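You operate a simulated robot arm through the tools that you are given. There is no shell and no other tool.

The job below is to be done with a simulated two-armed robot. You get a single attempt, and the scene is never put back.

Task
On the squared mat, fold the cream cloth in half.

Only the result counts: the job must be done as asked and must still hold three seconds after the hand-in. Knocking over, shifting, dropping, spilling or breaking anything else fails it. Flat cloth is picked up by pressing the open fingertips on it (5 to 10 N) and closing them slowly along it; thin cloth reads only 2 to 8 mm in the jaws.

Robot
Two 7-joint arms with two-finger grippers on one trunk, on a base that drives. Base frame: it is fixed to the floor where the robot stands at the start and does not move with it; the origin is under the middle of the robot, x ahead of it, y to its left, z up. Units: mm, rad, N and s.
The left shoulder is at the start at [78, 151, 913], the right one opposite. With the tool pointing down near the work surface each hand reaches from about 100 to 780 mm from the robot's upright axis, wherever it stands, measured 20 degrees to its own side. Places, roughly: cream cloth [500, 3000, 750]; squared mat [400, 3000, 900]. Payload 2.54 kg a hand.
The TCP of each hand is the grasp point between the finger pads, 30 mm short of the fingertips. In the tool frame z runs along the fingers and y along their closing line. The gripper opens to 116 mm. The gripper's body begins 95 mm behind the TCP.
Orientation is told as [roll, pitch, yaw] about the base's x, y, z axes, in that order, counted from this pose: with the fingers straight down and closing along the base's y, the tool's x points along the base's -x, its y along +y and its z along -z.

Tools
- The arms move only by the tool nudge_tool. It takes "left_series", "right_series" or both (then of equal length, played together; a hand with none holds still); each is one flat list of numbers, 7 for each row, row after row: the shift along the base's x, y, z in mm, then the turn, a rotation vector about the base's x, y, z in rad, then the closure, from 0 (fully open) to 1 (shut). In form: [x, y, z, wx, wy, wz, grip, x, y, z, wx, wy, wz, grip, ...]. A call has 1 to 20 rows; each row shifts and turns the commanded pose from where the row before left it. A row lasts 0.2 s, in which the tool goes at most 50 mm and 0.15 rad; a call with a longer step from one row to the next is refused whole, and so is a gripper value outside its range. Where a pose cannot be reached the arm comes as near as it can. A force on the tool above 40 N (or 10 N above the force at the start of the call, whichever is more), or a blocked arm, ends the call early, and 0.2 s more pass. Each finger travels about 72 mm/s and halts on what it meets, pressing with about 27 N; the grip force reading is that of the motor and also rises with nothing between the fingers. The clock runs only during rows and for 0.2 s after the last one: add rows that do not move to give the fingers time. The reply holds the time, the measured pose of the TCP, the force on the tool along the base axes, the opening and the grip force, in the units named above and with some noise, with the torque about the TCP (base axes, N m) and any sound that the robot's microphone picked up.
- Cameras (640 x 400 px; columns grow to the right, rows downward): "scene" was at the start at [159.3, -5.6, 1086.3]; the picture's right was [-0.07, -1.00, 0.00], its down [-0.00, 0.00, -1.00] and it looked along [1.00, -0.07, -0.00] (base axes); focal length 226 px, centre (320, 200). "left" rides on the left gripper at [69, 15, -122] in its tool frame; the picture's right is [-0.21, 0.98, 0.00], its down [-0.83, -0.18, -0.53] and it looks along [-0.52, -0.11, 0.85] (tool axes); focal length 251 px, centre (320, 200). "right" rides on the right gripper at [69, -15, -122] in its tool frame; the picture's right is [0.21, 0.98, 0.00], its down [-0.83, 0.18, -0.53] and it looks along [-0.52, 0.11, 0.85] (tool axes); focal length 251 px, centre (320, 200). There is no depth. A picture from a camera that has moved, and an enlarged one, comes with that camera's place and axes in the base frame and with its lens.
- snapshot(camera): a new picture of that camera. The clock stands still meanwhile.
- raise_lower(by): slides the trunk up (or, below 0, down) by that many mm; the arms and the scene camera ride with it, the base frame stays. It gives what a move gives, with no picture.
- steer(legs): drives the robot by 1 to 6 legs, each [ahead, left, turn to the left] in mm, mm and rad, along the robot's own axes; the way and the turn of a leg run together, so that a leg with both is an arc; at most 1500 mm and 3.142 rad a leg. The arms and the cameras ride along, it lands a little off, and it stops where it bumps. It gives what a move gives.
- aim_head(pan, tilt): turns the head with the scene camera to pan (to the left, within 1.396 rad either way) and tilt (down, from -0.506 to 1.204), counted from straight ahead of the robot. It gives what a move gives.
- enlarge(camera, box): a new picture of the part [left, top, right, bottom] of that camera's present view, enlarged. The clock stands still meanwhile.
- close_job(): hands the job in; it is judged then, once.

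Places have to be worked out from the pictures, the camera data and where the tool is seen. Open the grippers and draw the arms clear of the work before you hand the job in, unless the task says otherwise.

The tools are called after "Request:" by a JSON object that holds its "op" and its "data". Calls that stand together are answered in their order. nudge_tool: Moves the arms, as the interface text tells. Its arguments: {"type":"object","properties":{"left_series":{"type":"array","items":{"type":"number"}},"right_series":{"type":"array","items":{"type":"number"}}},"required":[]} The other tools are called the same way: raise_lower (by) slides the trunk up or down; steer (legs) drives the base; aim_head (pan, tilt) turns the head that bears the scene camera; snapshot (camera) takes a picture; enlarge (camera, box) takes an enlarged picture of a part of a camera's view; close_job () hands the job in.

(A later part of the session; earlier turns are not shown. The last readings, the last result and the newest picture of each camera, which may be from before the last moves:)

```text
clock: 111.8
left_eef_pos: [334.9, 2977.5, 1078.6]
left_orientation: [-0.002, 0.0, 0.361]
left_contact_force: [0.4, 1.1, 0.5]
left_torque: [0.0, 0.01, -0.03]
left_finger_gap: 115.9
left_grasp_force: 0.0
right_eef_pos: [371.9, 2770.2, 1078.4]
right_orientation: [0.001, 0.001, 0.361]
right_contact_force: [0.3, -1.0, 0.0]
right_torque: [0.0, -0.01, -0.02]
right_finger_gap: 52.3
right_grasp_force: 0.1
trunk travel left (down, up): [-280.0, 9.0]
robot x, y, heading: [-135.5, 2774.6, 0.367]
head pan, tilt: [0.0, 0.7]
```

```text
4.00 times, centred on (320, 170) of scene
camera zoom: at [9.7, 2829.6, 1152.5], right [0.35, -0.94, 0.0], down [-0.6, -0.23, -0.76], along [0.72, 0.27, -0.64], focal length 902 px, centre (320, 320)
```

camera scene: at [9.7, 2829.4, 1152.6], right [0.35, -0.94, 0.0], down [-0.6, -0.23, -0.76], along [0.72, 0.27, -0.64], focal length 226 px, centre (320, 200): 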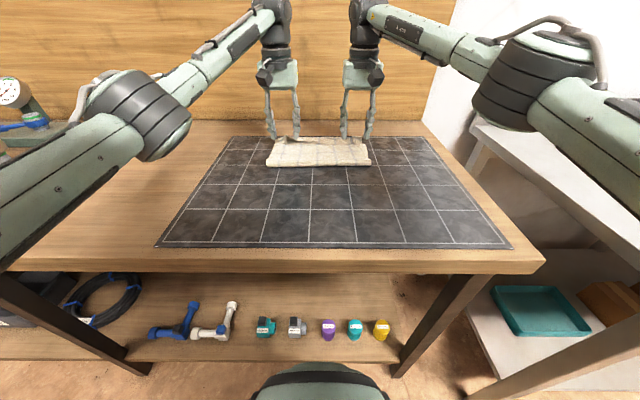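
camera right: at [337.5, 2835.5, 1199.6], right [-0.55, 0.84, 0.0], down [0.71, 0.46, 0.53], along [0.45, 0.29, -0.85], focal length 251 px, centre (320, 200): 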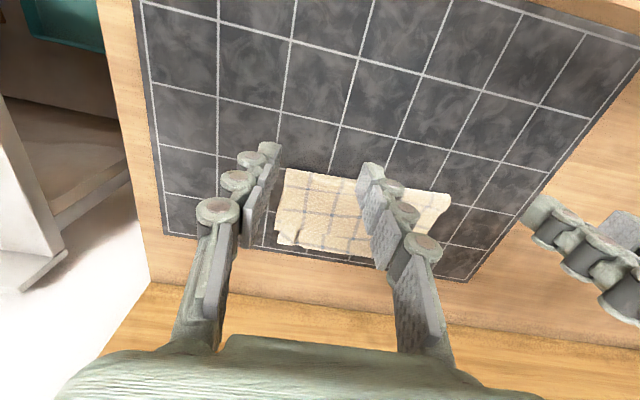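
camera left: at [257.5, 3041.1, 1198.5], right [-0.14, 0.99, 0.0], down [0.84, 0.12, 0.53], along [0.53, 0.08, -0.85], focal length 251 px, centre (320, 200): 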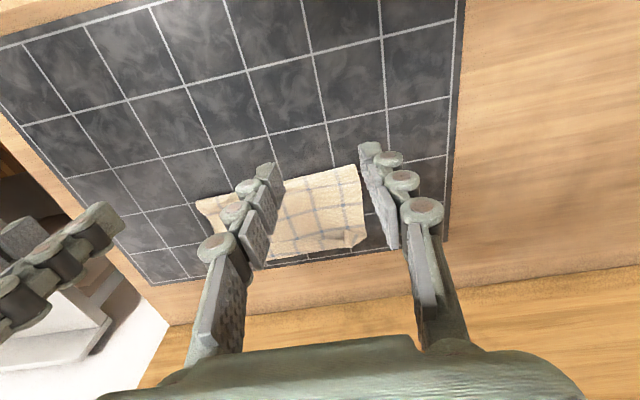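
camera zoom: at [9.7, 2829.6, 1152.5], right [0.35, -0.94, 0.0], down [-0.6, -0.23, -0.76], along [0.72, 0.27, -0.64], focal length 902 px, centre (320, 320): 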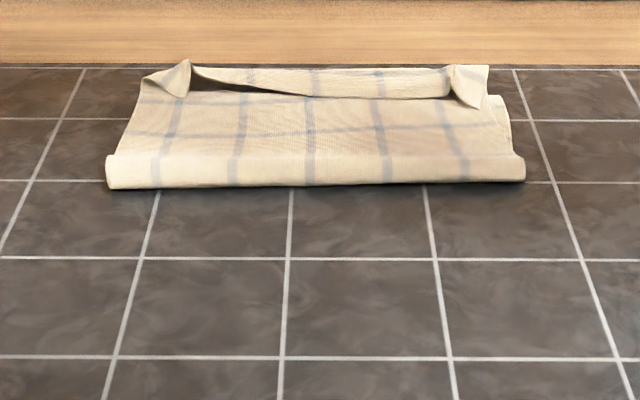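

The top layer's last 30 mm is curled back over itself, and the crease sits near 1475 rather than 1443 along my heading, so the curl at the fingers took up cloth. I will re-grip the same corners, lift back up, and release earlier so the top half falls out straight; first I return above the corners.

Request:
{"op": "nudge_tool", "data": {"left_series": [26.8, 21.6, -19.7, 0, 0, 0, 0.6, 26.8, 21.6, -19.7, 0, 0, 0, 0.6, 26.8, 21.6, -19.7, 0, 0, 0, 0.6, 26.8, 21.6, -19.7, 0, 0, 0, 0.6, 26.8, 21.6, -19.7, 0, 0, 0, 0.6, 26.8, 21.6, -19.7, 0, 0, 0, 0.6, 26.8, 21.6, -19.7, 0, 0, 0, 0.6, 0, 0, 0, 0, 0, 0, 0.6], "right_series": [30.7, 25.2, -19.7, 0, 0, 0, 0.6, 30.7, 25.2, -19.7, 0, 0, 0, 0.6, 30.7, 25.2, -19.7, 0, 0, 0, 0.6, 30.7, 25.2, -19.7, 0, 0, 0, 0.6, 30.7, 25.2, -19.7, 0, 0, 0, 0.6, 30.7, 25.2, -19.7, 0, 0, 0, 0.6, 30.7, 25.2, -19.7, 0, 0, 0, 0.6, 0, 0, 0, 0, 0, 0, 0.6]}}

Request:
{"op": "enlarge", "data": {"camera": "left", "box": [200, 80, 440, 230]}}

Request:
{"op": "enlarge", "data": {"camera": "right", "box": [200, 80, 440, 230]}}

```text
clock: 113.6
left_eef_pos: [524.5, 3127.7, 939.9]
left_orientation: [-0.001, 0.0, 0.359]
left_contact_force: [-0.5, -0.2, -0.4]
left_torque: [0.0, -0.04, -0.03]
left_finger_gap: 46.4
left_grasp_force: 0.1
right_eef_pos: [585.4, 2945.5, 940.0]
right_orientation: [-0.001, -0.002, 0.363]
right_contact_force: [-0.2, -0.6, 0.3]
right_torque: [0.0, 0.0, -0.04]
right_finger_gap: 46.5
right_grasp_force: 0.1
trunk travel left (down, up): [-280.0, 9.0]
robot x, y, heading: [-131.3, 2772.7, 0.364]
head pan, tilt: [0.0, 0.7]
```

```text
2.67 times, centred on (320, 155) of left
camera zoom: at [455.1, 3117.7, 1060.9], right [-0.14, 0.99, 0.0], down [0.84, 0.12, 0.53], along [0.53, 0.08, -0.85], focal length 670 px, centre (320, 320)
```

zoom: 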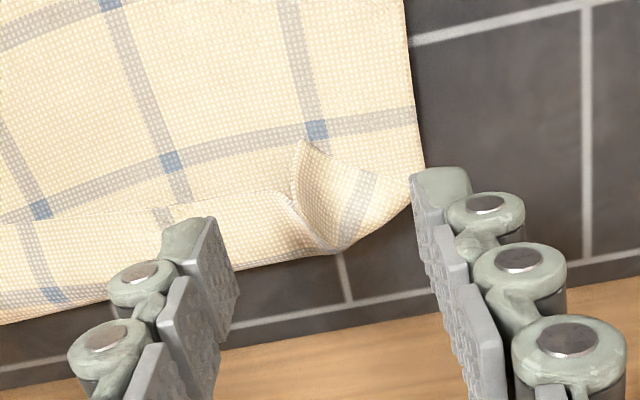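

```text
2.67 times, centred on (320, 155) of right
camera zoom: at [526.1, 2906.2, 1061.6], right [-0.55, 0.84, 0.0], down [0.71, 0.46, 0.54], along [0.45, 0.29, -0.84], focal length 670 px, centre (320, 320)
```

zoom: 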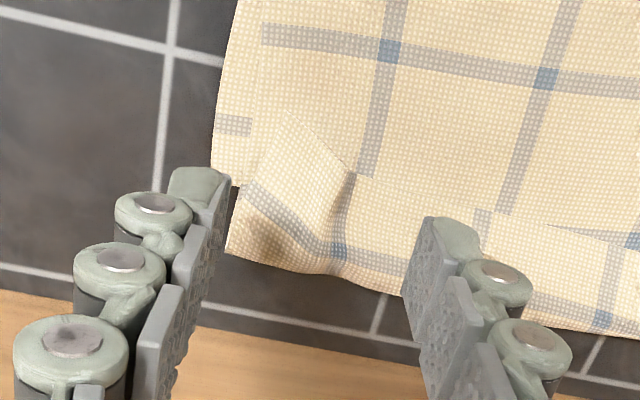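

The flaps lie flat on top, centred right under both hands. I lower in steps with a 34 mm gap and feel for contact.

Request:
{"op": "nudge_tool", "data": {"left_series": [0, 0, -15, 0, 0, 0, 0.707, 0, 0, -15, 0, 0, 0, 0.707, 0, 0, -5, 0, 0, 0, 0.707, 0, 0, 0, 0, 0, 0, 0.707], "right_series": [0, 0, -15, 0, 0, 0, 0.707, 0, 0, -15, 0, 0, 0, 0.707, 0, 0, -5, 0, 0, 0, 0.707, 0, 0, 0, 0, 0, 0, 0.707]}}

Request:
{"op": "nudge_tool", "data": {"left_series": [0, 0, -2, 0, 0, 0, 0.707, 0, 0, 0, 0, 0, 0, 0.707], "right_series": [0, 0, -2, 0, 0, 0, 0.707, 0, 0, 0, 0, 0, 0, 0.707]}}

```text
clock: 114.6
left_eef_pos: [525.4, 3127.8, 904.9]
left_orientation: [-0.003, 0.0, 0.362]
left_contact_force: [-0.6, 0.4, -0.3]
left_torque: [0.04, 0.0, -0.01]
left_finger_gap: 33.9
left_grasp_force: 0.2
right_eef_pos: [585.9, 2945.5, 904.3]
right_orientation: [-0.001, 0.0, 0.36]
right_contact_force: [-0.2, 0.5, 0.0]
right_torque: [0.0, 0.03, -0.01]
right_finger_gap: 33.8
right_grasp_force: 0.2
trunk travel left (down, up): [-280.0, 9.0]
robot x, y, heading: [-131.5, 2776.2, 0.361]
head pan, tilt: [0.0, 0.7]
```

```text
clock: 115.2
left_eef_pos: [523.4, 3127.5, 901.8]
left_orientation: [-0.002, 0.001, 0.361]
left_contact_force: [-0.2, 1.2, 0.6]
left_torque: [0.01, 0.0, 0.01]
left_finger_gap: 33.9
left_grasp_force: 0.0
right_eef_pos: [587.4, 2946.4, 902.8]
right_orientation: [0.002, -0.001, 0.361]
right_contact_force: [-0.4, -0.4, -0.4]
right_torque: [-0.04, 0.01, 0.02]
right_finger_gap: 34.3
right_grasp_force: 0.0
trunk travel left (down, up): [-280.0, 9.0]
robot x, y, heading: [-134.0, 2774.2, 0.361]
head pan, tilt: [0.0, 0.7]
```

Barely touching. I go on by 2 mm and read.

Request:
{"op": "nudge_tool", "data": {"left_series": [0, 0, -2, 0, 0, 0, 0.707, 0, 0, 0, 0, 0, 0, 0.707], "right_series": [0, 0, -2, 0, 0, 0, 0.707, 0, 0, 0, 0, 0, 0, 0.707]}}

Request:
{"op": "nudge_tool", "data": {"left_series": [0, 0, -1, 0, 0, 0, 0.707, 0, 0, 0, 0, 0, 0, 0.707], "right_series": [0, 0, -1, 0, 0, 0, 0.707, 0, 0, 0, 0, 0, 0, 0.707]}}

Request:
{"op": "enlarge", "data": {"camera": "left", "box": [200, 80, 440, 230]}}

Request:
{"op": "enlarge", "data": {"camera": "right", "box": [200, 80, 440, 230]}}

```text
clock: 115.8
left_eef_pos: [524.6, 3127.0, 900.1]
left_orientation: [-0.001, 0.0, 0.361]
left_contact_force: [0.0, -0.1, -0.5]
left_torque: [0.02, 0.04, 0.01]
left_finger_gap: 34.1
left_grasp_force: 0.2
right_eef_pos: [587.1, 2947.2, 900.6]
right_orientation: [0.0, 0.001, 0.362]
right_contact_force: [-0.3, -1.6, -0.5]
right_torque: [-0.02, -0.02, -0.01]
right_finger_gap: 34.1
right_grasp_force: 0.1
trunk travel left (down, up): [-280.0, 9.0]
robot x, y, heading: [-135.6, 2777.1, 0.364]
head pan, tilt: [0.0, 0.7]
```

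```text
clock: 116.4
left_eef_pos: [523.8, 3128.0, 899.9]
left_orientation: [-0.001, -0.001, 0.362]
left_contact_force: [-0.2, -0.3, -0.3]
left_torque: [0.02, -0.01, -0.01]
left_finger_gap: 34.1
left_grasp_force: 0.2
right_eef_pos: [586.9, 2947.2, 900.4]
right_orientation: [0.001, -0.002, 0.362]
right_contact_force: [0.4, 0.1, -0.1]
right_torque: [-0.03, 0.0, 0.03]
right_finger_gap: 34.2
right_grasp_force: 0.1
trunk travel left (down, up): [-280.0, 9.0]
robot x, y, heading: [-132.7, 2775.2, 0.365]
head pan, tilt: [0.0, 0.7]
```

```text
2.67 times, centred on (320, 155) of left
camera zoom: at [455.0, 3118.1, 1020.7], right [-0.14, 0.99, 0.0], down [0.84, 0.12, 0.53], along [0.53, 0.08, -0.85], focal length 670 px, centre (320, 320)
```

zoom: 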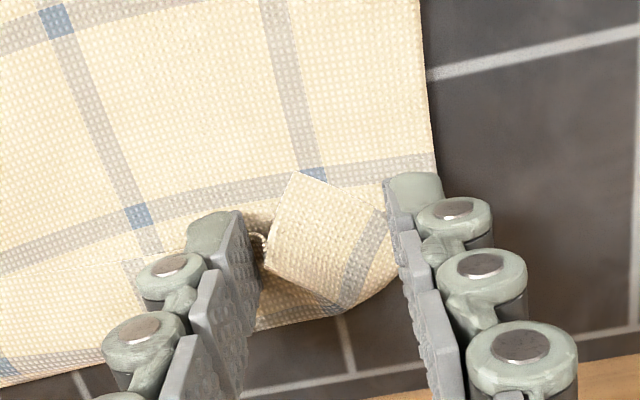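

```text
2.67 times, centred on (320, 155) of right
camera zoom: at [527.6, 2906.5, 1021.9], right [-0.55, 0.84, 0.0], down [0.71, 0.46, 0.53], along [0.45, 0.29, -0.85], focal length 670 px, centre (320, 320)
```

zoom: 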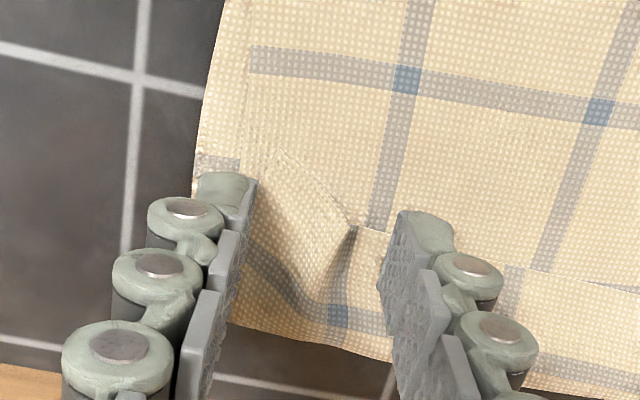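

The flap bulges up between each pair of fingers. I lower 2 mm more and close slowly on it.

Request:
{"op": "nudge_tool", "data": {"left_series": [0, 0, -2, 0, 0, 0, 0.707, 0, 0, 0, 0, 0, 0, 0.74, 0, 0, 0, 0, 0, 0, 0.77, 0, 0, 0, 0, 0, 0, 0.8, 0, 0, 0, 0, 0, 0, 0.83, 0, 0, 0, 0, 0, 0, 0.86], "right_series": [0, 0, -2, 0, 0, 0, 0.707, 0, 0, 0, 0, 0, 0, 0.74, 0, 0, 0, 0, 0, 0, 0.77, 0, 0, 0, 0, 0, 0, 0.8, 0, 0, 0, 0, 0, 0, 0.83, 0, 0, 0, 0, 0, 0, 0.86]}}

Request:
{"op": "enlarge", "data": {"camera": "left", "box": [200, 80, 440, 230]}}

Request:
{"op": "enlarge", "data": {"camera": "right", "box": [200, 80, 440, 230]}}

```text
clock: 117.8
left_eef_pos: [525.4, 3129.0, 898.2]
left_orientation: [-0.001, 0.0, 0.36]
left_contact_force: [0.4, -0.1, 0.3]
left_torque: [0.0, -0.03, 0.01]
left_finger_gap: 16.3
left_grasp_force: 0.0
right_eef_pos: [586.5, 2946.7, 897.3]
right_orientation: [-0.001, -0.001, 0.361]
right_contact_force: [-0.2, 0.0, 0.2]
right_torque: [-0.01, 0.01, -0.01]
right_finger_gap: 16.3
right_grasp_force: 0.1
trunk travel left (down, up): [-280.0, 9.0]
robot x, y, heading: [-137.2, 2775.3, 0.364]
head pan, tilt: [0.0, 0.7]
```

```text
2.67 times, centred on (320, 155) of left
camera zoom: at [455.3, 3118.0, 1018.8], right [-0.14, 0.99, 0.0], down [0.84, 0.12, 0.53], along [0.53, 0.08, -0.85], focal length 670 px, centre (320, 320)
```

zoom: 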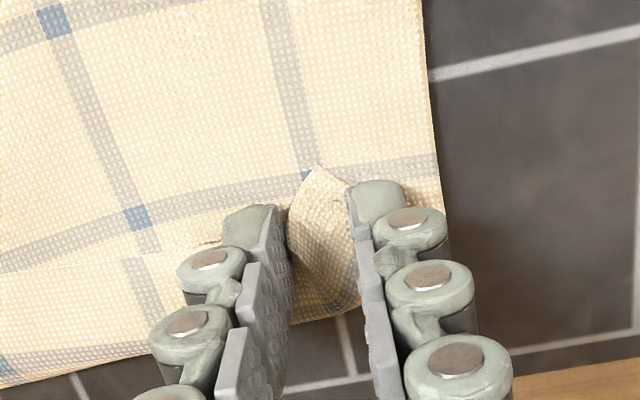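

```text
2.67 times, centred on (320, 155) of right
camera zoom: at [527.5, 2906.4, 1019.9], right [-0.55, 0.84, 0.0], down [0.71, 0.46, 0.53], along [0.45, 0.29, -0.85], focal length 670 px, centre (320, 320)
```

zoom: 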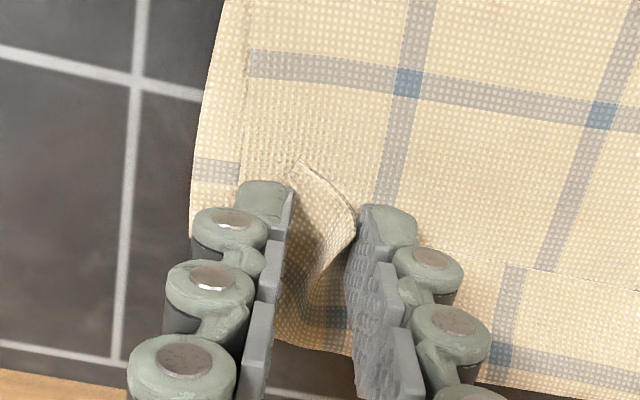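

Both flaps are being gathered upright between the pads. I finish closing.

Request:
{"op": "nudge_tool", "data": {"left_series": [0, 0, 0, 0, 0, 0, 0.89, 0, 0, 0, 0, 0, 0, 0.92, 0, 0, 0, 0, 0, 0, 0.95, 0, 0, 0, 0, 0, 0, 0.98, 0, 0, 0, 0, 0, 0, 1, 0, 0, 0, 0, 0, 0, 1, 0, 0, 0, 0, 0, 0, 1], "right_series": [0, 0, 0, 0, 0, 0, 0.89, 0, 0, 0, 0, 0, 0, 0.92, 0, 0, 0, 0, 0, 0, 0.95, 0, 0, 0, 0, 0, 0, 0.98, 0, 0, 0, 0, 0, 0, 1, 0, 0, 0, 0, 0, 0, 1, 0, 0, 0, 0, 0, 0, 1]}}

Request:
{"op": "enlarge", "data": {"camera": "left", "box": [200, 80, 440, 230]}}

Request:
{"op": "enlarge", "data": {"camera": "right", "box": [200, 80, 440, 230]}}

```text
clock: 119.4
left_eef_pos: [524.2, 3127.0, 897.7]
left_orientation: [-0.002, -0.001, 0.362]
left_contact_force: [1.5, -5.9, 2.9]
left_torque: [-0.27, -0.06, -0.03]
left_finger_gap: 1.3
left_grasp_force: 26.1
right_eef_pos: [586.3, 2946.9, 898.0]
right_orientation: [0.0, -0.002, 0.362]
right_contact_force: [-1.1, 4.5, 1.7]
right_torque: [0.28, 0.13, 0.03]
right_finger_gap: 1.1
right_grasp_force: 25.2
trunk travel left (down, up): [-280.0, 9.0]
robot x, y, heading: [-135.2, 2772.3, 0.357]
head pan, tilt: [0.0, 0.7]
```

```text
2.67 times, centred on (320, 155) of left
camera zoom: at [455.2, 3117.8, 1019.1], right [-0.14, 0.99, 0.0], down [0.84, 0.12, 0.53], along [0.53, 0.08, -0.85], focal length 670 px, centre (320, 320)
```

zoom: 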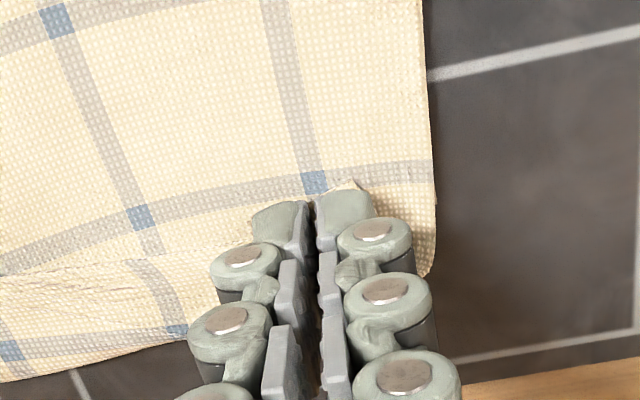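

```text
2.67 times, centred on (320, 155) of right
camera zoom: at [527.2, 2906.7, 1020.1], right [-0.55, 0.84, 0.0], down [0.71, 0.46, 0.53], along [0.45, 0.29, -0.84], focal length 670 px, centre (320, 320)
```

zoom: 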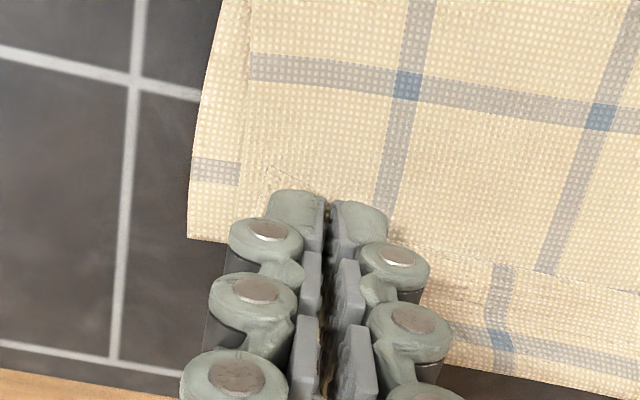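

Both flaps are gripped. I lift and bring them back to upright over the middle line, and look.

Request:
{"op": "nudge_tool", "data": {"left_series": [-8.3, -3.5, 19, 0, 0, 0, 1, -8.3, -3.5, 19, 0, 0, 0, 1, -8.3, -3.5, 19, 0, 0, 0, 1, -8.3, -3.5, 19, 0, 0, 0, 1, -12.5, -5.3, 17.6, 0, 0, 0, 1, -15, -6.4, 15.3, 0, 0, 0, 1, -17.1, -7.3, 12.7, 0, 0, 0, 1, 0, 0, 0, 0, 0, 0, 1], "right_series": [-8.3, -3.5, 19, 0, 0, 0, 1, -8.3, -3.5, 19, 0, 0, 0, 1, -8.3, -3.5, 19, 0, 0, 0, 1, -8.3, -3.5, 19, 0, 0, 0, 1, -12.5, -5.3, 17.6, 0, 0, 0, 1, -15, -6.4, 15.3, 0, 0, 0, 1, -17.1, -7.3, 12.7, 0, 0, 0, 1, 0, 0, 0, 0, 0, 0, 1]}}

Request:
{"op": "snapshot", "data": {"camera": "scene"}}

Request:
{"op": "snapshot", "data": {"camera": "left"}}

Request:
{"op": "snapshot", "data": {"camera": "right"}}

```text
clock: 121.2
left_eef_pos: [446.9, 3095.7, 1019.3]
left_orientation: [0.001, 0.0, 0.36]
left_contact_force: [-1.1, -1.1, -0.2]
left_torque: [-0.01, 0.01, -0.01]
left_finger_gap: 0.0
left_grasp_force: 26.8
right_eef_pos: [509.1, 2913.7, 1018.6]
right_orientation: [0.0, -0.001, 0.362]
right_contact_force: [0.1, -0.7, -0.9]
right_torque: [0.03, 0.05, 0.02]
right_finger_gap: 2.6
right_grasp_force: 24.0
trunk travel left (down, up): [-280.0, 9.0]
robot x, y, heading: [-137.6, 2776.2, 0.364]
head pan, tilt: [0.0, 0.7]
```

```text
taken
camera scene: at [10.0, 2829.6, 1152.4], right [0.35, -0.94, 0.0], down [-0.6, -0.23, -0.76], along [0.71, 0.27, -0.64], focal length 226 px, centre (320, 200)
```

scene: 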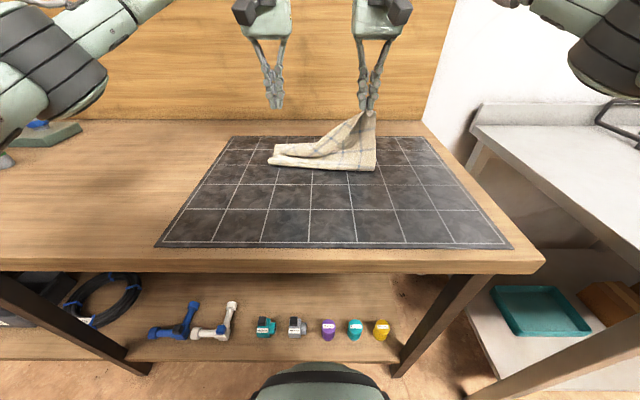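

```text
taken
camera left: at [377.7, 3085.2, 1139.9], right [-0.15, 0.99, 0.0], down [0.84, 0.12, 0.53], along [0.53, 0.08, -0.85], focal length 251 px, centre (320, 200)
```

left: 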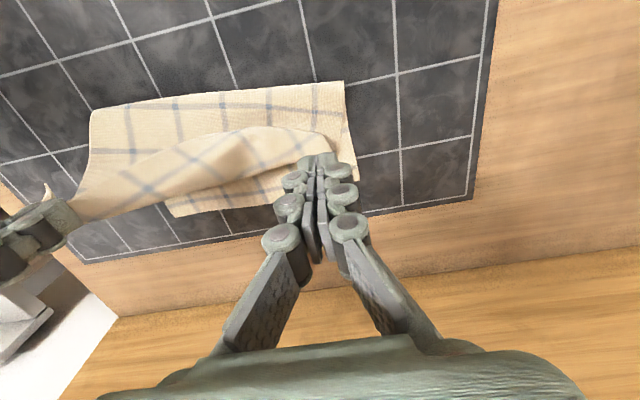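

```text
taken
camera right: at [449.2, 2873.9, 1141.5], right [-0.55, 0.84, 0.0], down [0.71, 0.46, 0.53], along [0.45, 0.29, -0.85], focal length 251 px, centre (320, 200)
```

right: 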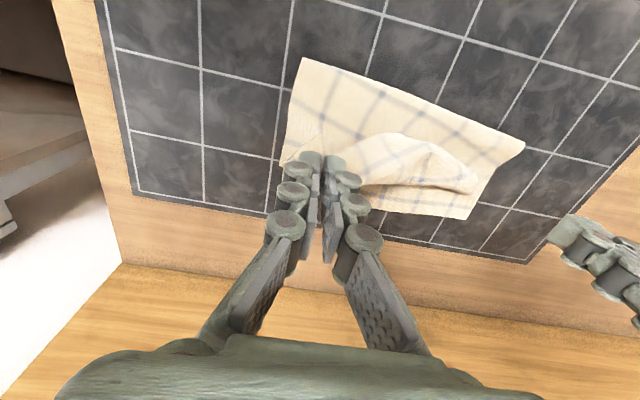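

The left pinch slipped out during lifting (gap 0), the right one holds. I move the right hand slightly forward and let its corner drop from there, to see how the edge falls.

Request:
{"op": "nudge_tool", "data": {"left_series": [0, 0, 20, 0, 0, 0, 0.9, 0, 0, 20, 0, 0, 0, 0.9, 0, 0, 0, 0, 0, 0, 0.9, 0, 0, 0, 0, 0, 0, 0.9, 0, 0, 0, 0, 0, 0, 0.9, 0, 0, 0, 0, 0, 0, 0.9], "right_series": [11, 4.7, -4, 0, 0, 0, 1, 11, 4.7, -6, 0, 0, 0, 1, 0, 0, 0, 0, 0, 0, 0.4, 0, 0, 0, 0, 0, 0, 0.3, 0, 0, 20, 0, 0, 0, 0.3, 0, 0, 20, 0, 0, 0, 0.3]}}

Request:
{"op": "enlarge", "data": {"camera": "scene", "box": [240, 100, 400, 200]}}

Request:
{"op": "snapshot", "data": {"camera": "right"}}

Request:
{"op": "snapshot", "data": {"camera": "left"}}

```text
clock: 122.6
left_eef_pos: [446.3, 3095.4, 1058.9]
left_orientation: [-0.003, -0.001, 0.362]
left_contact_force: [0.7, -0.2, -0.7]
left_torque: [-0.01, 0.01, 0.03]
left_finger_gap: 11.4
left_grasp_force: 0.0
right_eef_pos: [529.9, 2922.0, 1050.0]
right_orientation: [-0.001, -0.002, 0.364]
right_contact_force: [0.0, 0.8, 0.4]
right_torque: [0.01, -0.01, 0.0]
right_finger_gap: 81.2
right_grasp_force: 0.1
trunk travel left (down, up): [-280.0, 9.0]
robot x, y, heading: [-139.8, 2774.5, 0.36]
head pan, tilt: [0.0, 0.7]
```

```text
4.00 times, centred on (320, 150) of scene
camera zoom: at [9.5, 2829.5, 1152.6], right [0.35, -0.94, 0.0], down [-0.6, -0.23, -0.77], along [0.72, 0.27, -0.64], focal length 902 px, centre (320, 400)
```

zoom: 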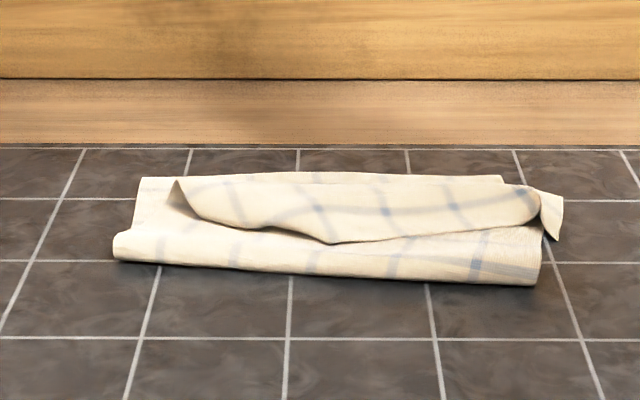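

```text
taken
camera right: at [470.7, 2882.7, 1172.3], right [-0.55, 0.84, 0.0], down [0.71, 0.46, 0.53], along [0.45, 0.29, -0.85], focal length 251 px, centre (320, 200)
```

right: 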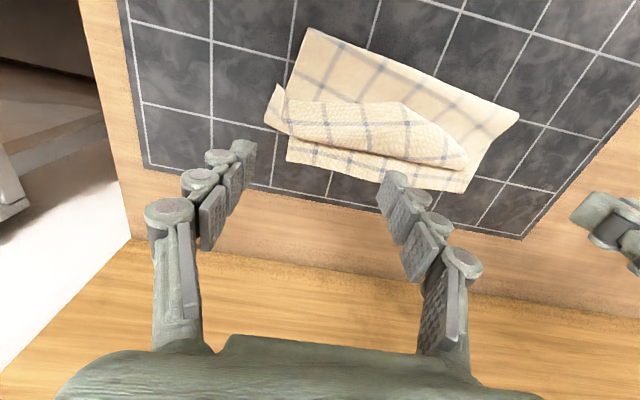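

```text
taken
camera left: at [377.6, 3084.9, 1180.5], right [-0.14, 0.99, 0.0], down [0.84, 0.12, 0.53], along [0.53, 0.08, -0.85], focal length 251 px, centre (320, 200)
```

left: 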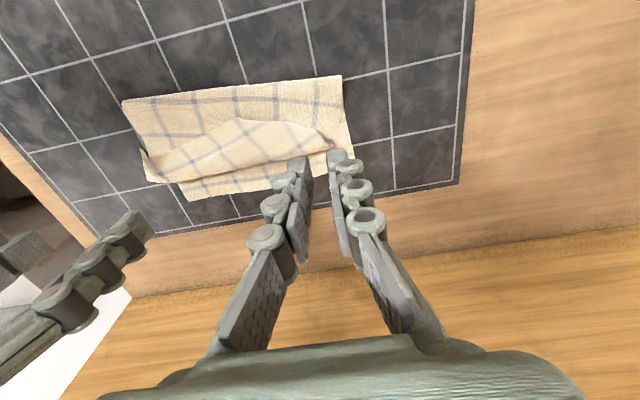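

With the edge strip held un-turned it just flops back, so this way of folding will not finish neatly. Better plan: pull the flap back to lay the cloth flat again, then pinch it at both ends of its middle line, lift, and lay both halves down together. First a close look at the flap.

Request:
{"op": "enlarge", "data": {"camera": "right", "box": [240, 20, 540, 208]}}

Request:
{"op": "enlarge", "data": {"camera": "left", "box": [100, 60, 380, 235]}}

```text
2.13 times, centred on (390, 114) of right
camera zoom: at [470.7, 2882.7, 1172.3], right [-0.55, 0.84, 0.0], down [0.71, 0.46, 0.53], along [0.45, 0.29, -0.85], focal length 535 px, centre (171, 383)
```

zoom: 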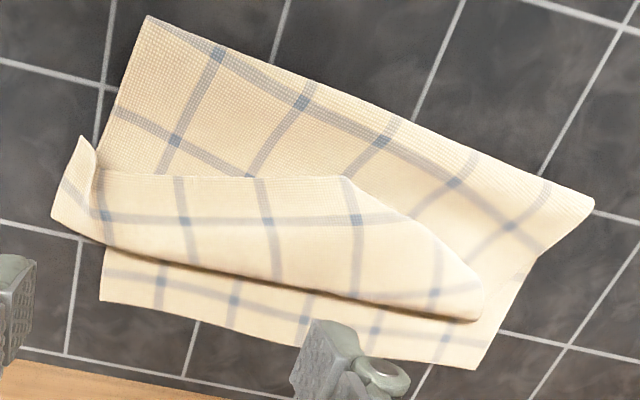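

```text
2.29 times, centred on (240, 148) of left
camera zoom: at [377.6, 3084.9, 1180.5], right [-0.14, 0.99, 0.0], down [0.84, 0.12, 0.53], along [0.53, 0.08, -0.85], focal length 575 px, centre (503, 320)
```

zoom: 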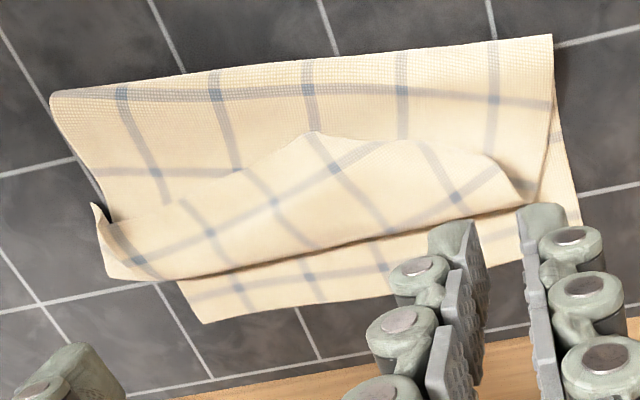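

The flap's free edge faces me at about 1505 along my heading. I place both hands over it (right near 2550, left near 2682 across), ready to pinch it and draw it back flat.

Request:
{"op": "nudge_tool", "data": {"left_series": [7.5, -12.1, -33.5, 0, 0, 0, 0.68, 7.5, -12.1, -33.5, 0, 0, 0, 0.68, 7.5, -12.1, -33.5, 0, 0, 0, 0.68, 7.5, -12.1, -33.5, 0, 0, 0, 0.68, 0, 0, 0, 0, 0, 0, 0.68], "right_series": [-3.2, -0.1, -31, 0, 0, 0, 0.68, -3.2, -0.1, -31, 0, 0, 0, 0.68, -3.2, -0.1, -31, 0, 0, 0, 0.68, -3.2, -0.1, -31, 0, 0, 0, 0.68, 0, 0, 0, 0, 0, 0, 0.68]}}

Request:
{"op": "snapshot", "data": {"camera": "left"}}

Request:
{"op": "snapshot", "data": {"camera": "right"}}

```text
clock: 123.8
left_eef_pos: [477.1, 3044.4, 926.5]
left_orientation: [-0.002, 0.0, 0.36]
left_contact_force: [-0.4, 0.3, -0.3]
left_torque: [0.0, -0.01, -0.03]
left_finger_gap: 37.1
left_grasp_force: 0.1
right_eef_pos: [517.2, 2923.4, 925.2]
right_orientation: [0.0, -0.002, 0.361]
right_contact_force: [-1.0, -0.1, -0.4]
right_torque: [-0.02, -0.02, 0.0]
right_finger_gap: 37.1
right_grasp_force: 0.1
trunk travel left (down, up): [-280.0, 9.0]
robot x, y, heading: [-134.1, 2776.3, 0.358]
head pan, tilt: [0.0, 0.7]
```

```text
taken
camera left: at [406.9, 3034.4, 1045.7], right [-0.14, 0.99, 0.0], down [0.84, 0.12, 0.53], along [0.53, 0.08, -0.85], focal length 251 px, centre (320, 200)
```

left: 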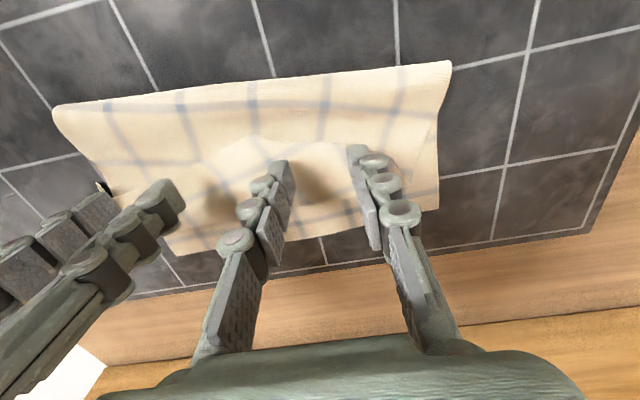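

```text
taken
camera right: at [458.5, 2883.0, 1048.3], right [-0.55, 0.84, 0.0], down [0.71, 0.46, 0.53], along [0.45, 0.29, -0.84], focal length 251 px, centre (320, 200)
```

right: 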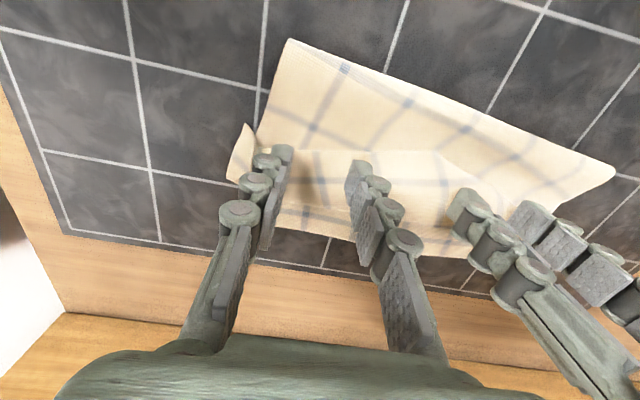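

Fingers straddle the flap at both places. I lower to about 902 and check the force.

Request:
{"op": "nudge_tool", "data": {"left_series": [0, 0, -12, 0, 0, 0, 0.68, 0, 0, -10, 0, 0, 0, 0.68, 0, 0, 0, 0, 0, 0, 0.68], "right_series": [0, 0, -12, 0, 0, 0, 0.68, 0, 0, -10, 0, 0, 0, 0.68, 0, 0, 0, 0, 0, 0, 0.68]}}

Request:
{"op": "nudge_tool", "data": {"left_series": [0, 0, -3, 0, 0, 0, 0.68, 0, 0, 0, 0, 0, 0, 0.68], "right_series": [0, 0, -3, 0, 0, 0, 0.68, 0, 0, 0, 0, 0, 0, 0.68]}}

Request:
{"op": "enlarge", "data": {"camera": "left", "box": [200, 80, 440, 230]}}

Request:
{"op": "enlarge", "data": {"camera": "right", "box": [200, 80, 440, 230]}}

```text
clock: 124.6
left_eef_pos: [476.1, 3045.4, 904.3]
left_orientation: [-0.003, 0.001, 0.361]
left_contact_force: [0.5, -0.5, -1.0]
left_torque: [0.01, 0.02, -0.03]
left_finger_gap: 37.3
left_grasp_force: 0.0
right_eef_pos: [518.5, 2922.5, 903.5]
right_orientation: [0.0, 0.001, 0.36]
right_contact_force: [0.1, -0.2, 1.5]
right_torque: [-0.01, 0.02, -0.02]
right_finger_gap: 37.0
right_grasp_force: 0.1
trunk travel left (down, up): [-280.0, 9.0]
robot x, y, heading: [-133.5, 2773.6, 0.364]
head pan, tilt: [0.0, 0.7]
```

```text
clock: 125.2
left_eef_pos: [477.2, 3046.4, 899.9]
left_orientation: [-0.001, 0.0, 0.361]
left_contact_force: [-1.1, -0.2, -0.4]
left_torque: [-0.01, 0.0, 0.02]
left_finger_gap: 36.7
left_grasp_force: 0.1
right_eef_pos: [519.6, 2922.0, 900.8]
right_orientation: [0.0, 0.0, 0.36]
right_contact_force: [0.3, -1.5, 0.2]
right_torque: [0.01, 0.01, -0.03]
right_finger_gap: 37.1
right_grasp_force: 0.1
trunk travel left (down, up): [-280.0, 9.0]
robot x, y, heading: [-133.7, 2775.9, 0.361]
head pan, tilt: [0.0, 0.7]
```

```text
2.67 times, centred on (320, 155) of left
camera zoom: at [407.5, 3035.5, 1021.7], right [-0.14, 0.99, 0.0], down [0.84, 0.12, 0.53], along [0.53, 0.08, -0.85], focal length 670 px, centre (320, 320)
```

zoom: 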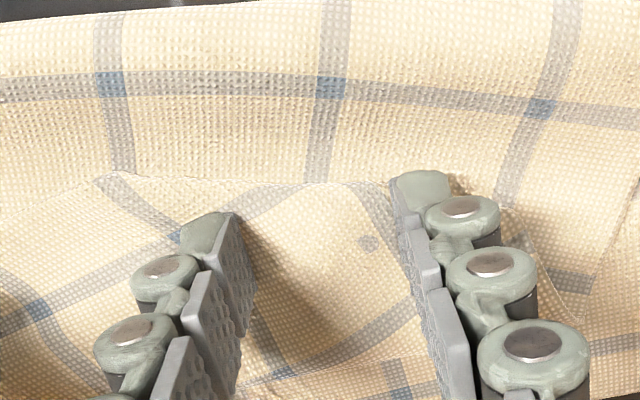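

```text
2.67 times, centred on (320, 155) of right
camera zoom: at [459.4, 2882.5, 1023.2], right [-0.55, 0.84, 0.0], down [0.71, 0.46, 0.53], along [0.45, 0.29, -0.85], focal length 670 px, centre (320, 320)
```

zoom: 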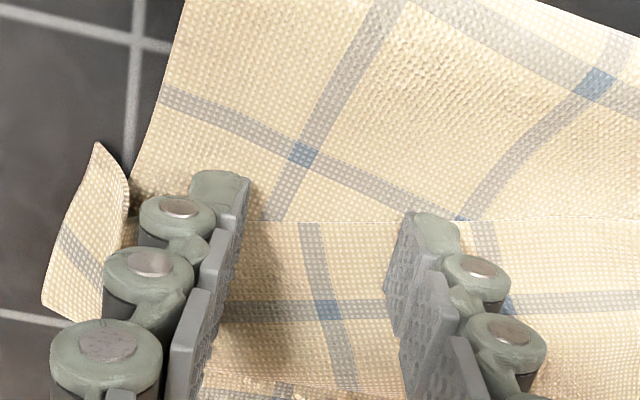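

The flap edge lies between the fingertips of both hands. I go lower until a light press shows.

Request:
{"op": "nudge_tool", "data": {"left_series": [0, 0, -2, 0, 0, 0, 0.68, 0, 0, 0, 0, 0, 0, 0.68], "right_series": [0, 0, -2, 0, 0, 0, 0.68, 0, 0, 0, 0, 0, 0, 0.68]}}

Request:
{"op": "nudge_tool", "data": {"left_series": [0, 0, -1.5, 0, 0, 0, 0.68, 0, 0, 0, 0, 0, 0, 0.68], "right_series": [0, 0, -1.5, 0, 0, 0, 0.68, 0, 0, 0, 0, 0, 0, 0.68]}}

```text
clock: 125.8
left_eef_pos: [476.3, 3045.6, 897.9]
left_orientation: [-0.001, 0.001, 0.361]
left_contact_force: [1.3, -0.4, -0.7]
left_torque: [0.01, 0.04, 0.03]
left_finger_gap: 37.2
left_grasp_force: 0.1
right_eef_pos: [518.6, 2921.5, 898.4]
right_orientation: [0.0, 0.0, 0.363]
right_contact_force: [0.6, -0.1, 0.2]
right_torque: [-0.01, -0.01, -0.02]
right_finger_gap: 36.9
right_grasp_force: 0.1
trunk travel left (down, up): [-280.0, 9.0]
robot x, y, heading: [-136.6, 2778.9, 0.361]
head pan, tilt: [0.0, 0.7]
```

```text
clock: 126.4
left_eef_pos: [475.6, 3046.7, 896.4]
left_orientation: [-0.002, 0.0, 0.361]
left_contact_force: [0.4, -0.3, 1.3]
left_torque: [-0.03, -0.02, 0.01]
left_finger_gap: 37.3
left_grasp_force: 0.1
right_eef_pos: [519.2, 2921.4, 898.8]
right_orientation: [0.002, -0.002, 0.361]
right_contact_force: [0.1, 0.6, -0.2]
right_torque: [-0.01, 0.02, 0.01]
right_finger_gap: 37.2
right_grasp_force: 0.0
trunk travel left (down, up): [-280.0, 9.0]
robot x, y, heading: [-134.0, 2774.6, 0.364]
head pan, tilt: [0.0, 0.7]
```

Still light. Another millimetre, then I start to close slowly.

Request:
{"op": "nudge_tool", "data": {"left_series": [0, 0, -0.7, 0, 0, 0, 0.68, 0, 0, 0, 0, 0, 0, 0.68], "right_series": [0, 0, -1.2, 0, 0, 0, 0.68, 0, 0, 0, 0, 0, 0, 0.68]}}

Request:
{"op": "nudge_tool", "data": {"left_series": [0, 0, 0, 0, 0, 0, 0.71, 0, 0, 0, 0, 0, 0, 0.74, 0, 0, 0, 0, 0, 0, 0.77, 0, 0, 0, 0, 0, 0, 0.8, 0, 0, 0, 0, 0, 0, 0.83, 0, 0, 0, 0, 0, 0, 0.86], "right_series": [0, 0, 0, 0, 0, 0, 0.71, 0, 0, 0, 0, 0, 0, 0.74, 0, 0, 0, 0, 0, 0, 0.77, 0, 0, 0, 0, 0, 0, 0.8, 0, 0, 0, 0, 0, 0, 0.83, 0, 0, 0, 0, 0, 0, 0.86]}}

Request:
{"op": "enlarge", "data": {"camera": "left", "box": [200, 80, 440, 230]}}

Request:
{"op": "enlarge", "data": {"camera": "right", "box": [200, 80, 440, 230]}}

```text
clock: 127.0
left_eef_pos: [477.3, 3046.3, 896.5]
left_orientation: [0.001, -0.001, 0.362]
left_contact_force: [1.0, 0.7, 3.5]
left_torque: [0.01, -0.01, -0.03]
left_finger_gap: 37.1
left_grasp_force: 0.0
right_eef_pos: [519.4, 2921.4, 896.7]
right_orientation: [-0.001, -0.001, 0.361]
right_contact_force: [0.4, 0.0, 0.2]
right_torque: [-0.01, -0.02, -0.01]
right_finger_gap: 36.9
right_grasp_force: 0.1
trunk travel left (down, up): [-280.0, 9.0]
robot x, y, heading: [-137.5, 2774.9, 0.356]
head pan, tilt: [0.0, 0.7]
```

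```text
clock: 128.4
left_eef_pos: [476.2, 3045.8, 895.3]
left_orientation: [-0.001, 0.001, 0.361]
left_contact_force: [0.2, -0.5, 2.8]
left_torque: [-0.03, 0.0, -0.01]
left_finger_gap: 15.4
left_grasp_force: 0.0
right_eef_pos: [518.5, 2922.5, 896.8]
right_orientation: [0.001, -0.002, 0.361]
right_contact_force: [0.2, -0.1, -0.6]
right_torque: [-0.03, 0.0, 0.0]
right_finger_gap: 16.3
right_grasp_force: 0.1
trunk travel left (down, up): [-280.0, 9.0]
robot x, y, heading: [-131.6, 2778.0, 0.367]
head pan, tilt: [0.0, 0.7]
```

```text
2.67 times, centred on (320, 155) of left
camera zoom: at [407.4, 3035.5, 1017.2], right [-0.14, 0.99, 0.0], down [0.84, 0.12, 0.53], along [0.53, 0.08, -0.85], focal length 670 px, centre (320, 320)
```

zoom: 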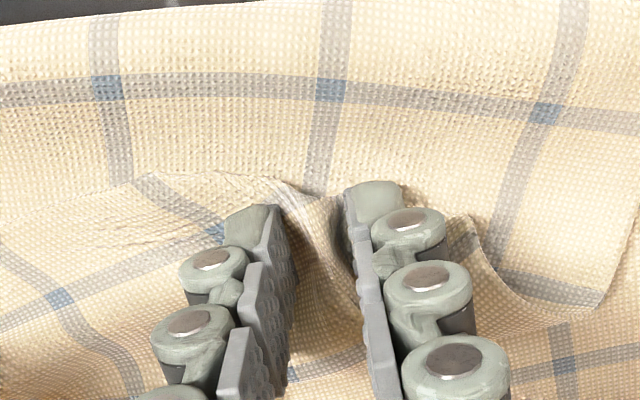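

```text
2.67 times, centred on (320, 155) of right
camera zoom: at [459.7, 2882.6, 1018.9], right [-0.55, 0.84, 0.0], down [0.71, 0.46, 0.53], along [0.45, 0.29, -0.84], focal length 670 px, centre (320, 320)
```

zoom: 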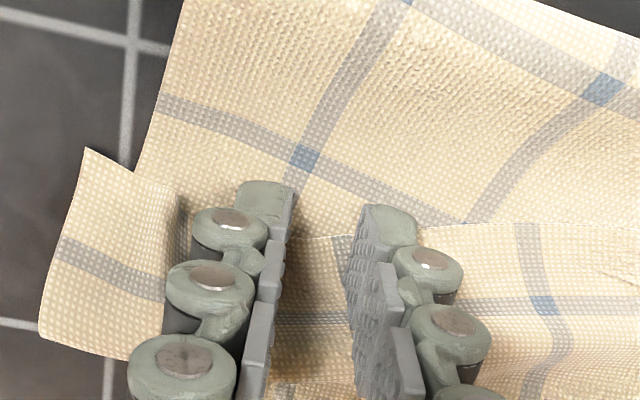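

Both gather cloth. I finish closing, pressing the right a touch more.

Request:
{"op": "nudge_tool", "data": {"left_series": [0, 0, 0, 0, 0, 0, 0.88, 0, 0, 0, 0, 0, 0, 0.91, 0, 0, 0, 0, 0, 0, 0.94, 0, 0, 0, 0, 0, 0, 0.97, 0, 0, 0, 0, 0, 0, 1, 0, 0, 0, 0, 0, 0, 1, 0, 0, 0, 0, 0, 0, 1], "right_series": [0, 0, -1, 0, 0, 0, 0.88, 0, 0, 0, 0, 0, 0, 0.91, 0, 0, 0, 0, 0, 0, 0.94, 0, 0, 0, 0, 0, 0, 0.97, 0, 0, 0, 0, 0, 0, 1, 0, 0, 0, 0, 0, 0, 1, 0, 0, 0, 0, 0, 0, 1]}}

Request:
{"op": "nudge_tool", "data": {"left_series": [-5, -1.9, 10, 0, 0, 0, 1, -10, -3.8, 10, 0, 0, 0, 1, -14, -5.3, 10, 0, 0, 0, 1, 0, 0, 0, 0, 0, 0, 1], "right_series": [-5, -1.9, 10, 0, 0, 0, 1, -10, -3.8, 10, 0, 0, 0, 1, -14, -5.3, 10, 0, 0, 0, 1, 0, 0, 0, 0, 0, 0, 1]}}

Request:
{"op": "snapshot", "data": {"camera": "left"}}

Request:
{"op": "snapshot", "data": {"camera": "right"}}

Request:
{"op": "enlarge", "data": {"camera": "scene", "box": [240, 100, 400, 200]}}

```text
clock: 130.0
left_eef_pos: [477.5, 3045.3, 897.5]
left_orientation: [-0.001, -0.001, 0.361]
left_contact_force: [0.6, -0.7, 1.3]
left_torque: [0.03, 0.03, -0.01]
left_finger_gap: 4.3
left_grasp_force: 33.7
right_eef_pos: [517.9, 2924.0, 896.2]
right_orientation: [-0.002, 0.001, 0.362]
right_contact_force: [0.3, -0.6, 0.0]
right_torque: [-0.01, -0.01, -0.01]
right_finger_gap: 0.0
right_grasp_force: 26.8
trunk travel left (down, up): [-280.0, 9.0]
robot x, y, heading: [-136.9, 2777.7, 0.365]
head pan, tilt: [0.0, 0.7]
```

```text
clock: 131.0
left_eef_pos: [447.2, 3036.6, 926.1]
left_orientation: [-0.001, 0.0, 0.362]
left_contact_force: [0.3, -1.0, -0.6]
left_torque: [-0.05, 0.0, -0.03]
left_finger_gap: 4.2
left_grasp_force: 34.0
right_eef_pos: [488.2, 2910.7, 924.6]
right_orientation: [0.0, 0.001, 0.361]
right_contact_force: [0.3, 0.3, -0.2]
right_torque: [-0.03, 0.01, 0.0]
right_finger_gap: 0.1
right_grasp_force: 26.5
trunk travel left (down, up): [-280.0, 9.0]
robot x, y, heading: [-136.0, 2775.2, 0.356]
head pan, tilt: [0.0, 0.7]
```

```text
taken
camera left: at [378.6, 3025.8, 1046.8], right [-0.14, 0.99, 0.0], down [0.84, 0.12, 0.53], along [0.53, 0.08, -0.85], focal length 251 px, centre (320, 200)
```

left: 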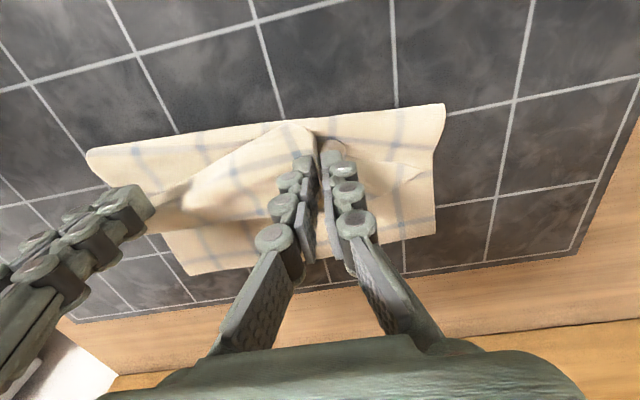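

```text
taken
camera right: at [430.4, 2870.9, 1047.3], right [-0.55, 0.84, 0.0], down [0.71, 0.46, 0.53], along [0.45, 0.29, -0.85], focal length 251 px, centre (320, 200)
```

right: 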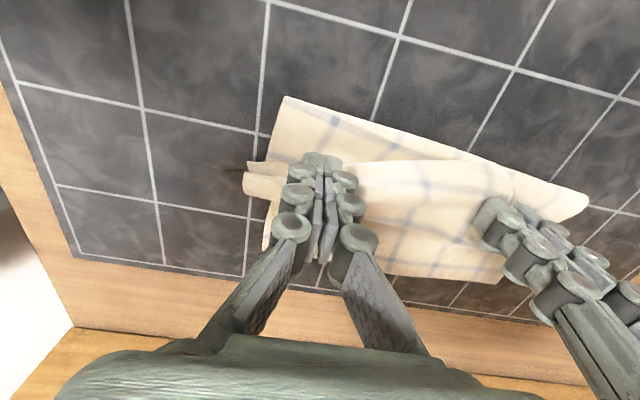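

```text
4.00 times, centred on (320, 150) of scene
camera zoom: at [9.9, 2829.4, 1152.5], right [0.35, -0.94, 0.0], down [-0.6, -0.23, -0.76], along [0.72, 0.27, -0.64], focal length 902 px, centre (320, 400)
```

zoom: 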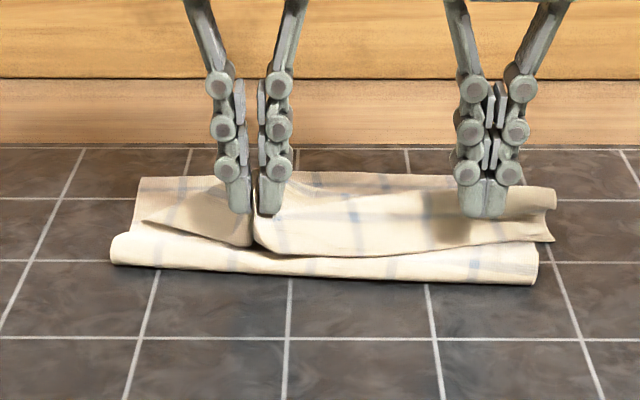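

The left hand holds the flap well (4 mm), the right got nothing. I clear the right hand upward and draw the flap back towards me with the left until the cloth should lie flat.

Request:
{"op": "nudge_tool", "data": {"left_series": [0, 0, 14, 0, 0, 0, 1, -24.4, -10.7, 5, 0, 0, 0, 1, -24.4, -10.7, 0, 0, 0, 0, 1, -24.4, -10.7, 0, 0, 0, 0, 1, -24.4, -10.7, 0, 0, 0, 0, 1, -24.4, -10.7, -10, 0, 0, 0, 1, -24.4, -10.7, -15, 0, 0, 0, 1, -24.4, -10.7, -15, 0, 0, 0, 1, 0, 0, 0, 0, 0, 0, 1], "right_series": [0, 0, 25, 0, 0, 0, 1, 0, 0, 35, 0, 0, 0, 0.8, 9, -24, 30, 0, 0, 0, 0.5, 9, -24, 20, 0, 0, 0, 0.5, 9, -24, 20, 0, 0, 0, 0.5, 0, 0, 0, 0, 0, 0, 0.5, 0, 0, 0, 0, 0, 0, 0.5, 0, 0, 0, 0, 0, 0, 0.5, 0, 0, 0, 0, 0, 0, 0.5]}}

Request:
{"op": "snapshot", "data": {"camera": "scene"}}

Request:
{"op": "snapshot", "data": {"camera": "right"}}

Request:
{"op": "snapshot", "data": {"camera": "left"}}

```text
clock: 133.0
left_eef_pos: [276.3, 2960.0, 907.1]
left_orientation: [0.0, -0.001, 0.363]
left_contact_force: [-0.5, -0.2, 0.4]
left_torque: [0.02, -0.03, 0.03]
left_finger_gap: 4.3
left_grasp_force: 34.5
right_eef_pos: [516.3, 2838.8, 1053.5]
right_orientation: [0.001, -0.001, 0.36]
right_contact_force: [-0.1, 0.2, -0.1]
right_torque: [0.03, 0.0, -0.03]
right_finger_gap: 58.3
right_grasp_force: 0.0
trunk travel left (down, up): [-280.0, 9.0]
robot x, y, heading: [-130.8, 2772.1, 0.361]
head pan, tilt: [0.0, 0.7]
```

```text
taken
camera scene: at [9.8, 2829.3, 1152.6], right [0.35, -0.94, 0.0], down [-0.6, -0.23, -0.76], along [0.72, 0.27, -0.64], focal length 226 px, centre (320, 200)
```

scene: 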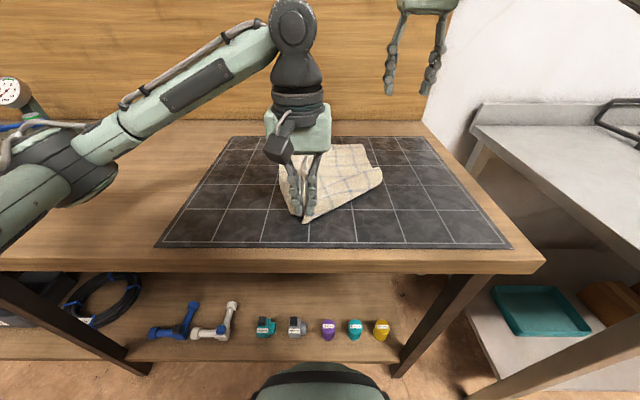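

```text
taken
camera right: at [457.7, 2799.4, 1176.2], right [-0.55, 0.84, 0.0], down [0.71, 0.46, 0.53], along [0.45, 0.29, -0.85], focal length 251 px, centre (320, 200)
```

right: 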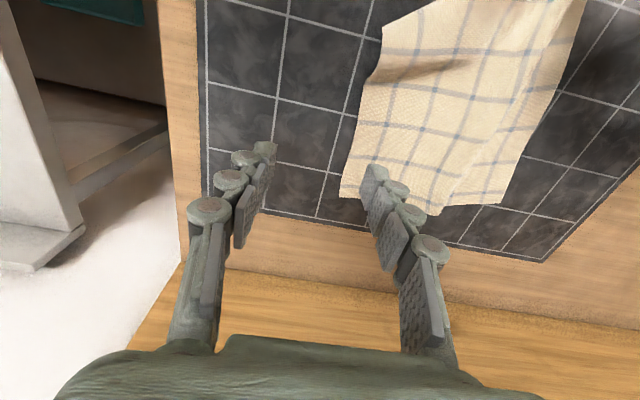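

```text
taken
camera left: at [207.3, 2950.0, 1027.6], right [-0.14, 0.99, 0.0], down [0.84, 0.12, 0.53], along [0.53, 0.08, -0.85], focal length 251 px, centre (320, 200)
```

left: 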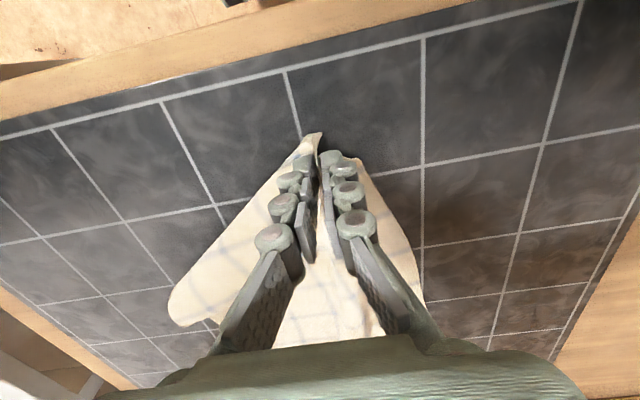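

Most of it has come back; the right near corner still lies folded over. I set the left-held part down, release, and view the cloth from above.

Request:
{"op": "nudge_tool", "data": {"left_series": [-3, -1, -9, 0, 0, 0, 1, 0, 0, 0, 0, 0, 0, 0.8, 0, 0, 0, 0, 0, 0, 0.65, 0, 0, 20, 0, 0, 0, 0.6, 0, 0, 40, 0, 0, 0, 0.3, -20, 20, 45, 0, 0, 0, 0, -20, 20, 40, 0, 0, 0, 0, 0, 0, 0, 0, 0, 0, 0]}}

Request:
{"op": "snapshot", "data": {"camera": "scene"}}

Request:
{"op": "snapshot", "data": {"camera": "left"}}

```text
refused: row 6 steps farther than a row can; nothing moved
```

```text
taken
camera scene: at [9.8, 2829.3, 1152.6], right [0.35, -0.94, 0.0], down [-0.6, -0.23, -0.76], along [0.72, 0.27, -0.64], focal length 226 px, centre (320, 200)
```

scene: 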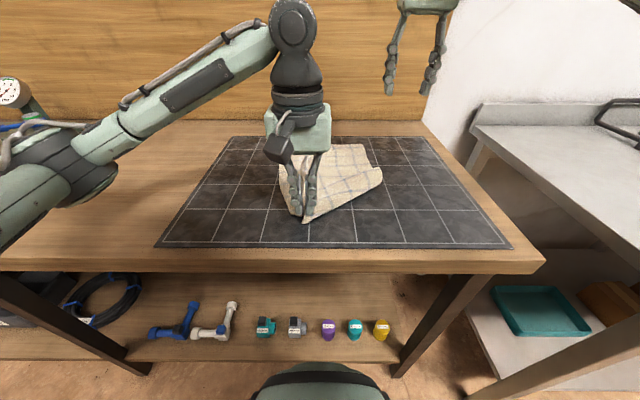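

```text
taken
camera left: at [207.3, 2950.0, 1027.6], right [-0.14, 0.99, 0.0], down [0.84, 0.12, 0.53], along [0.53, 0.08, -0.85], focal length 251 px, centre (320, 200)
```

left: 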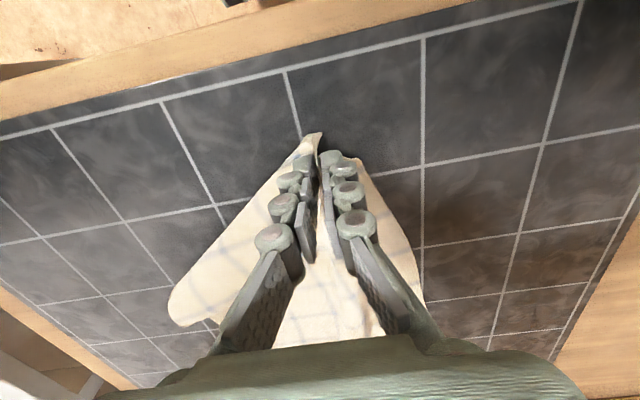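

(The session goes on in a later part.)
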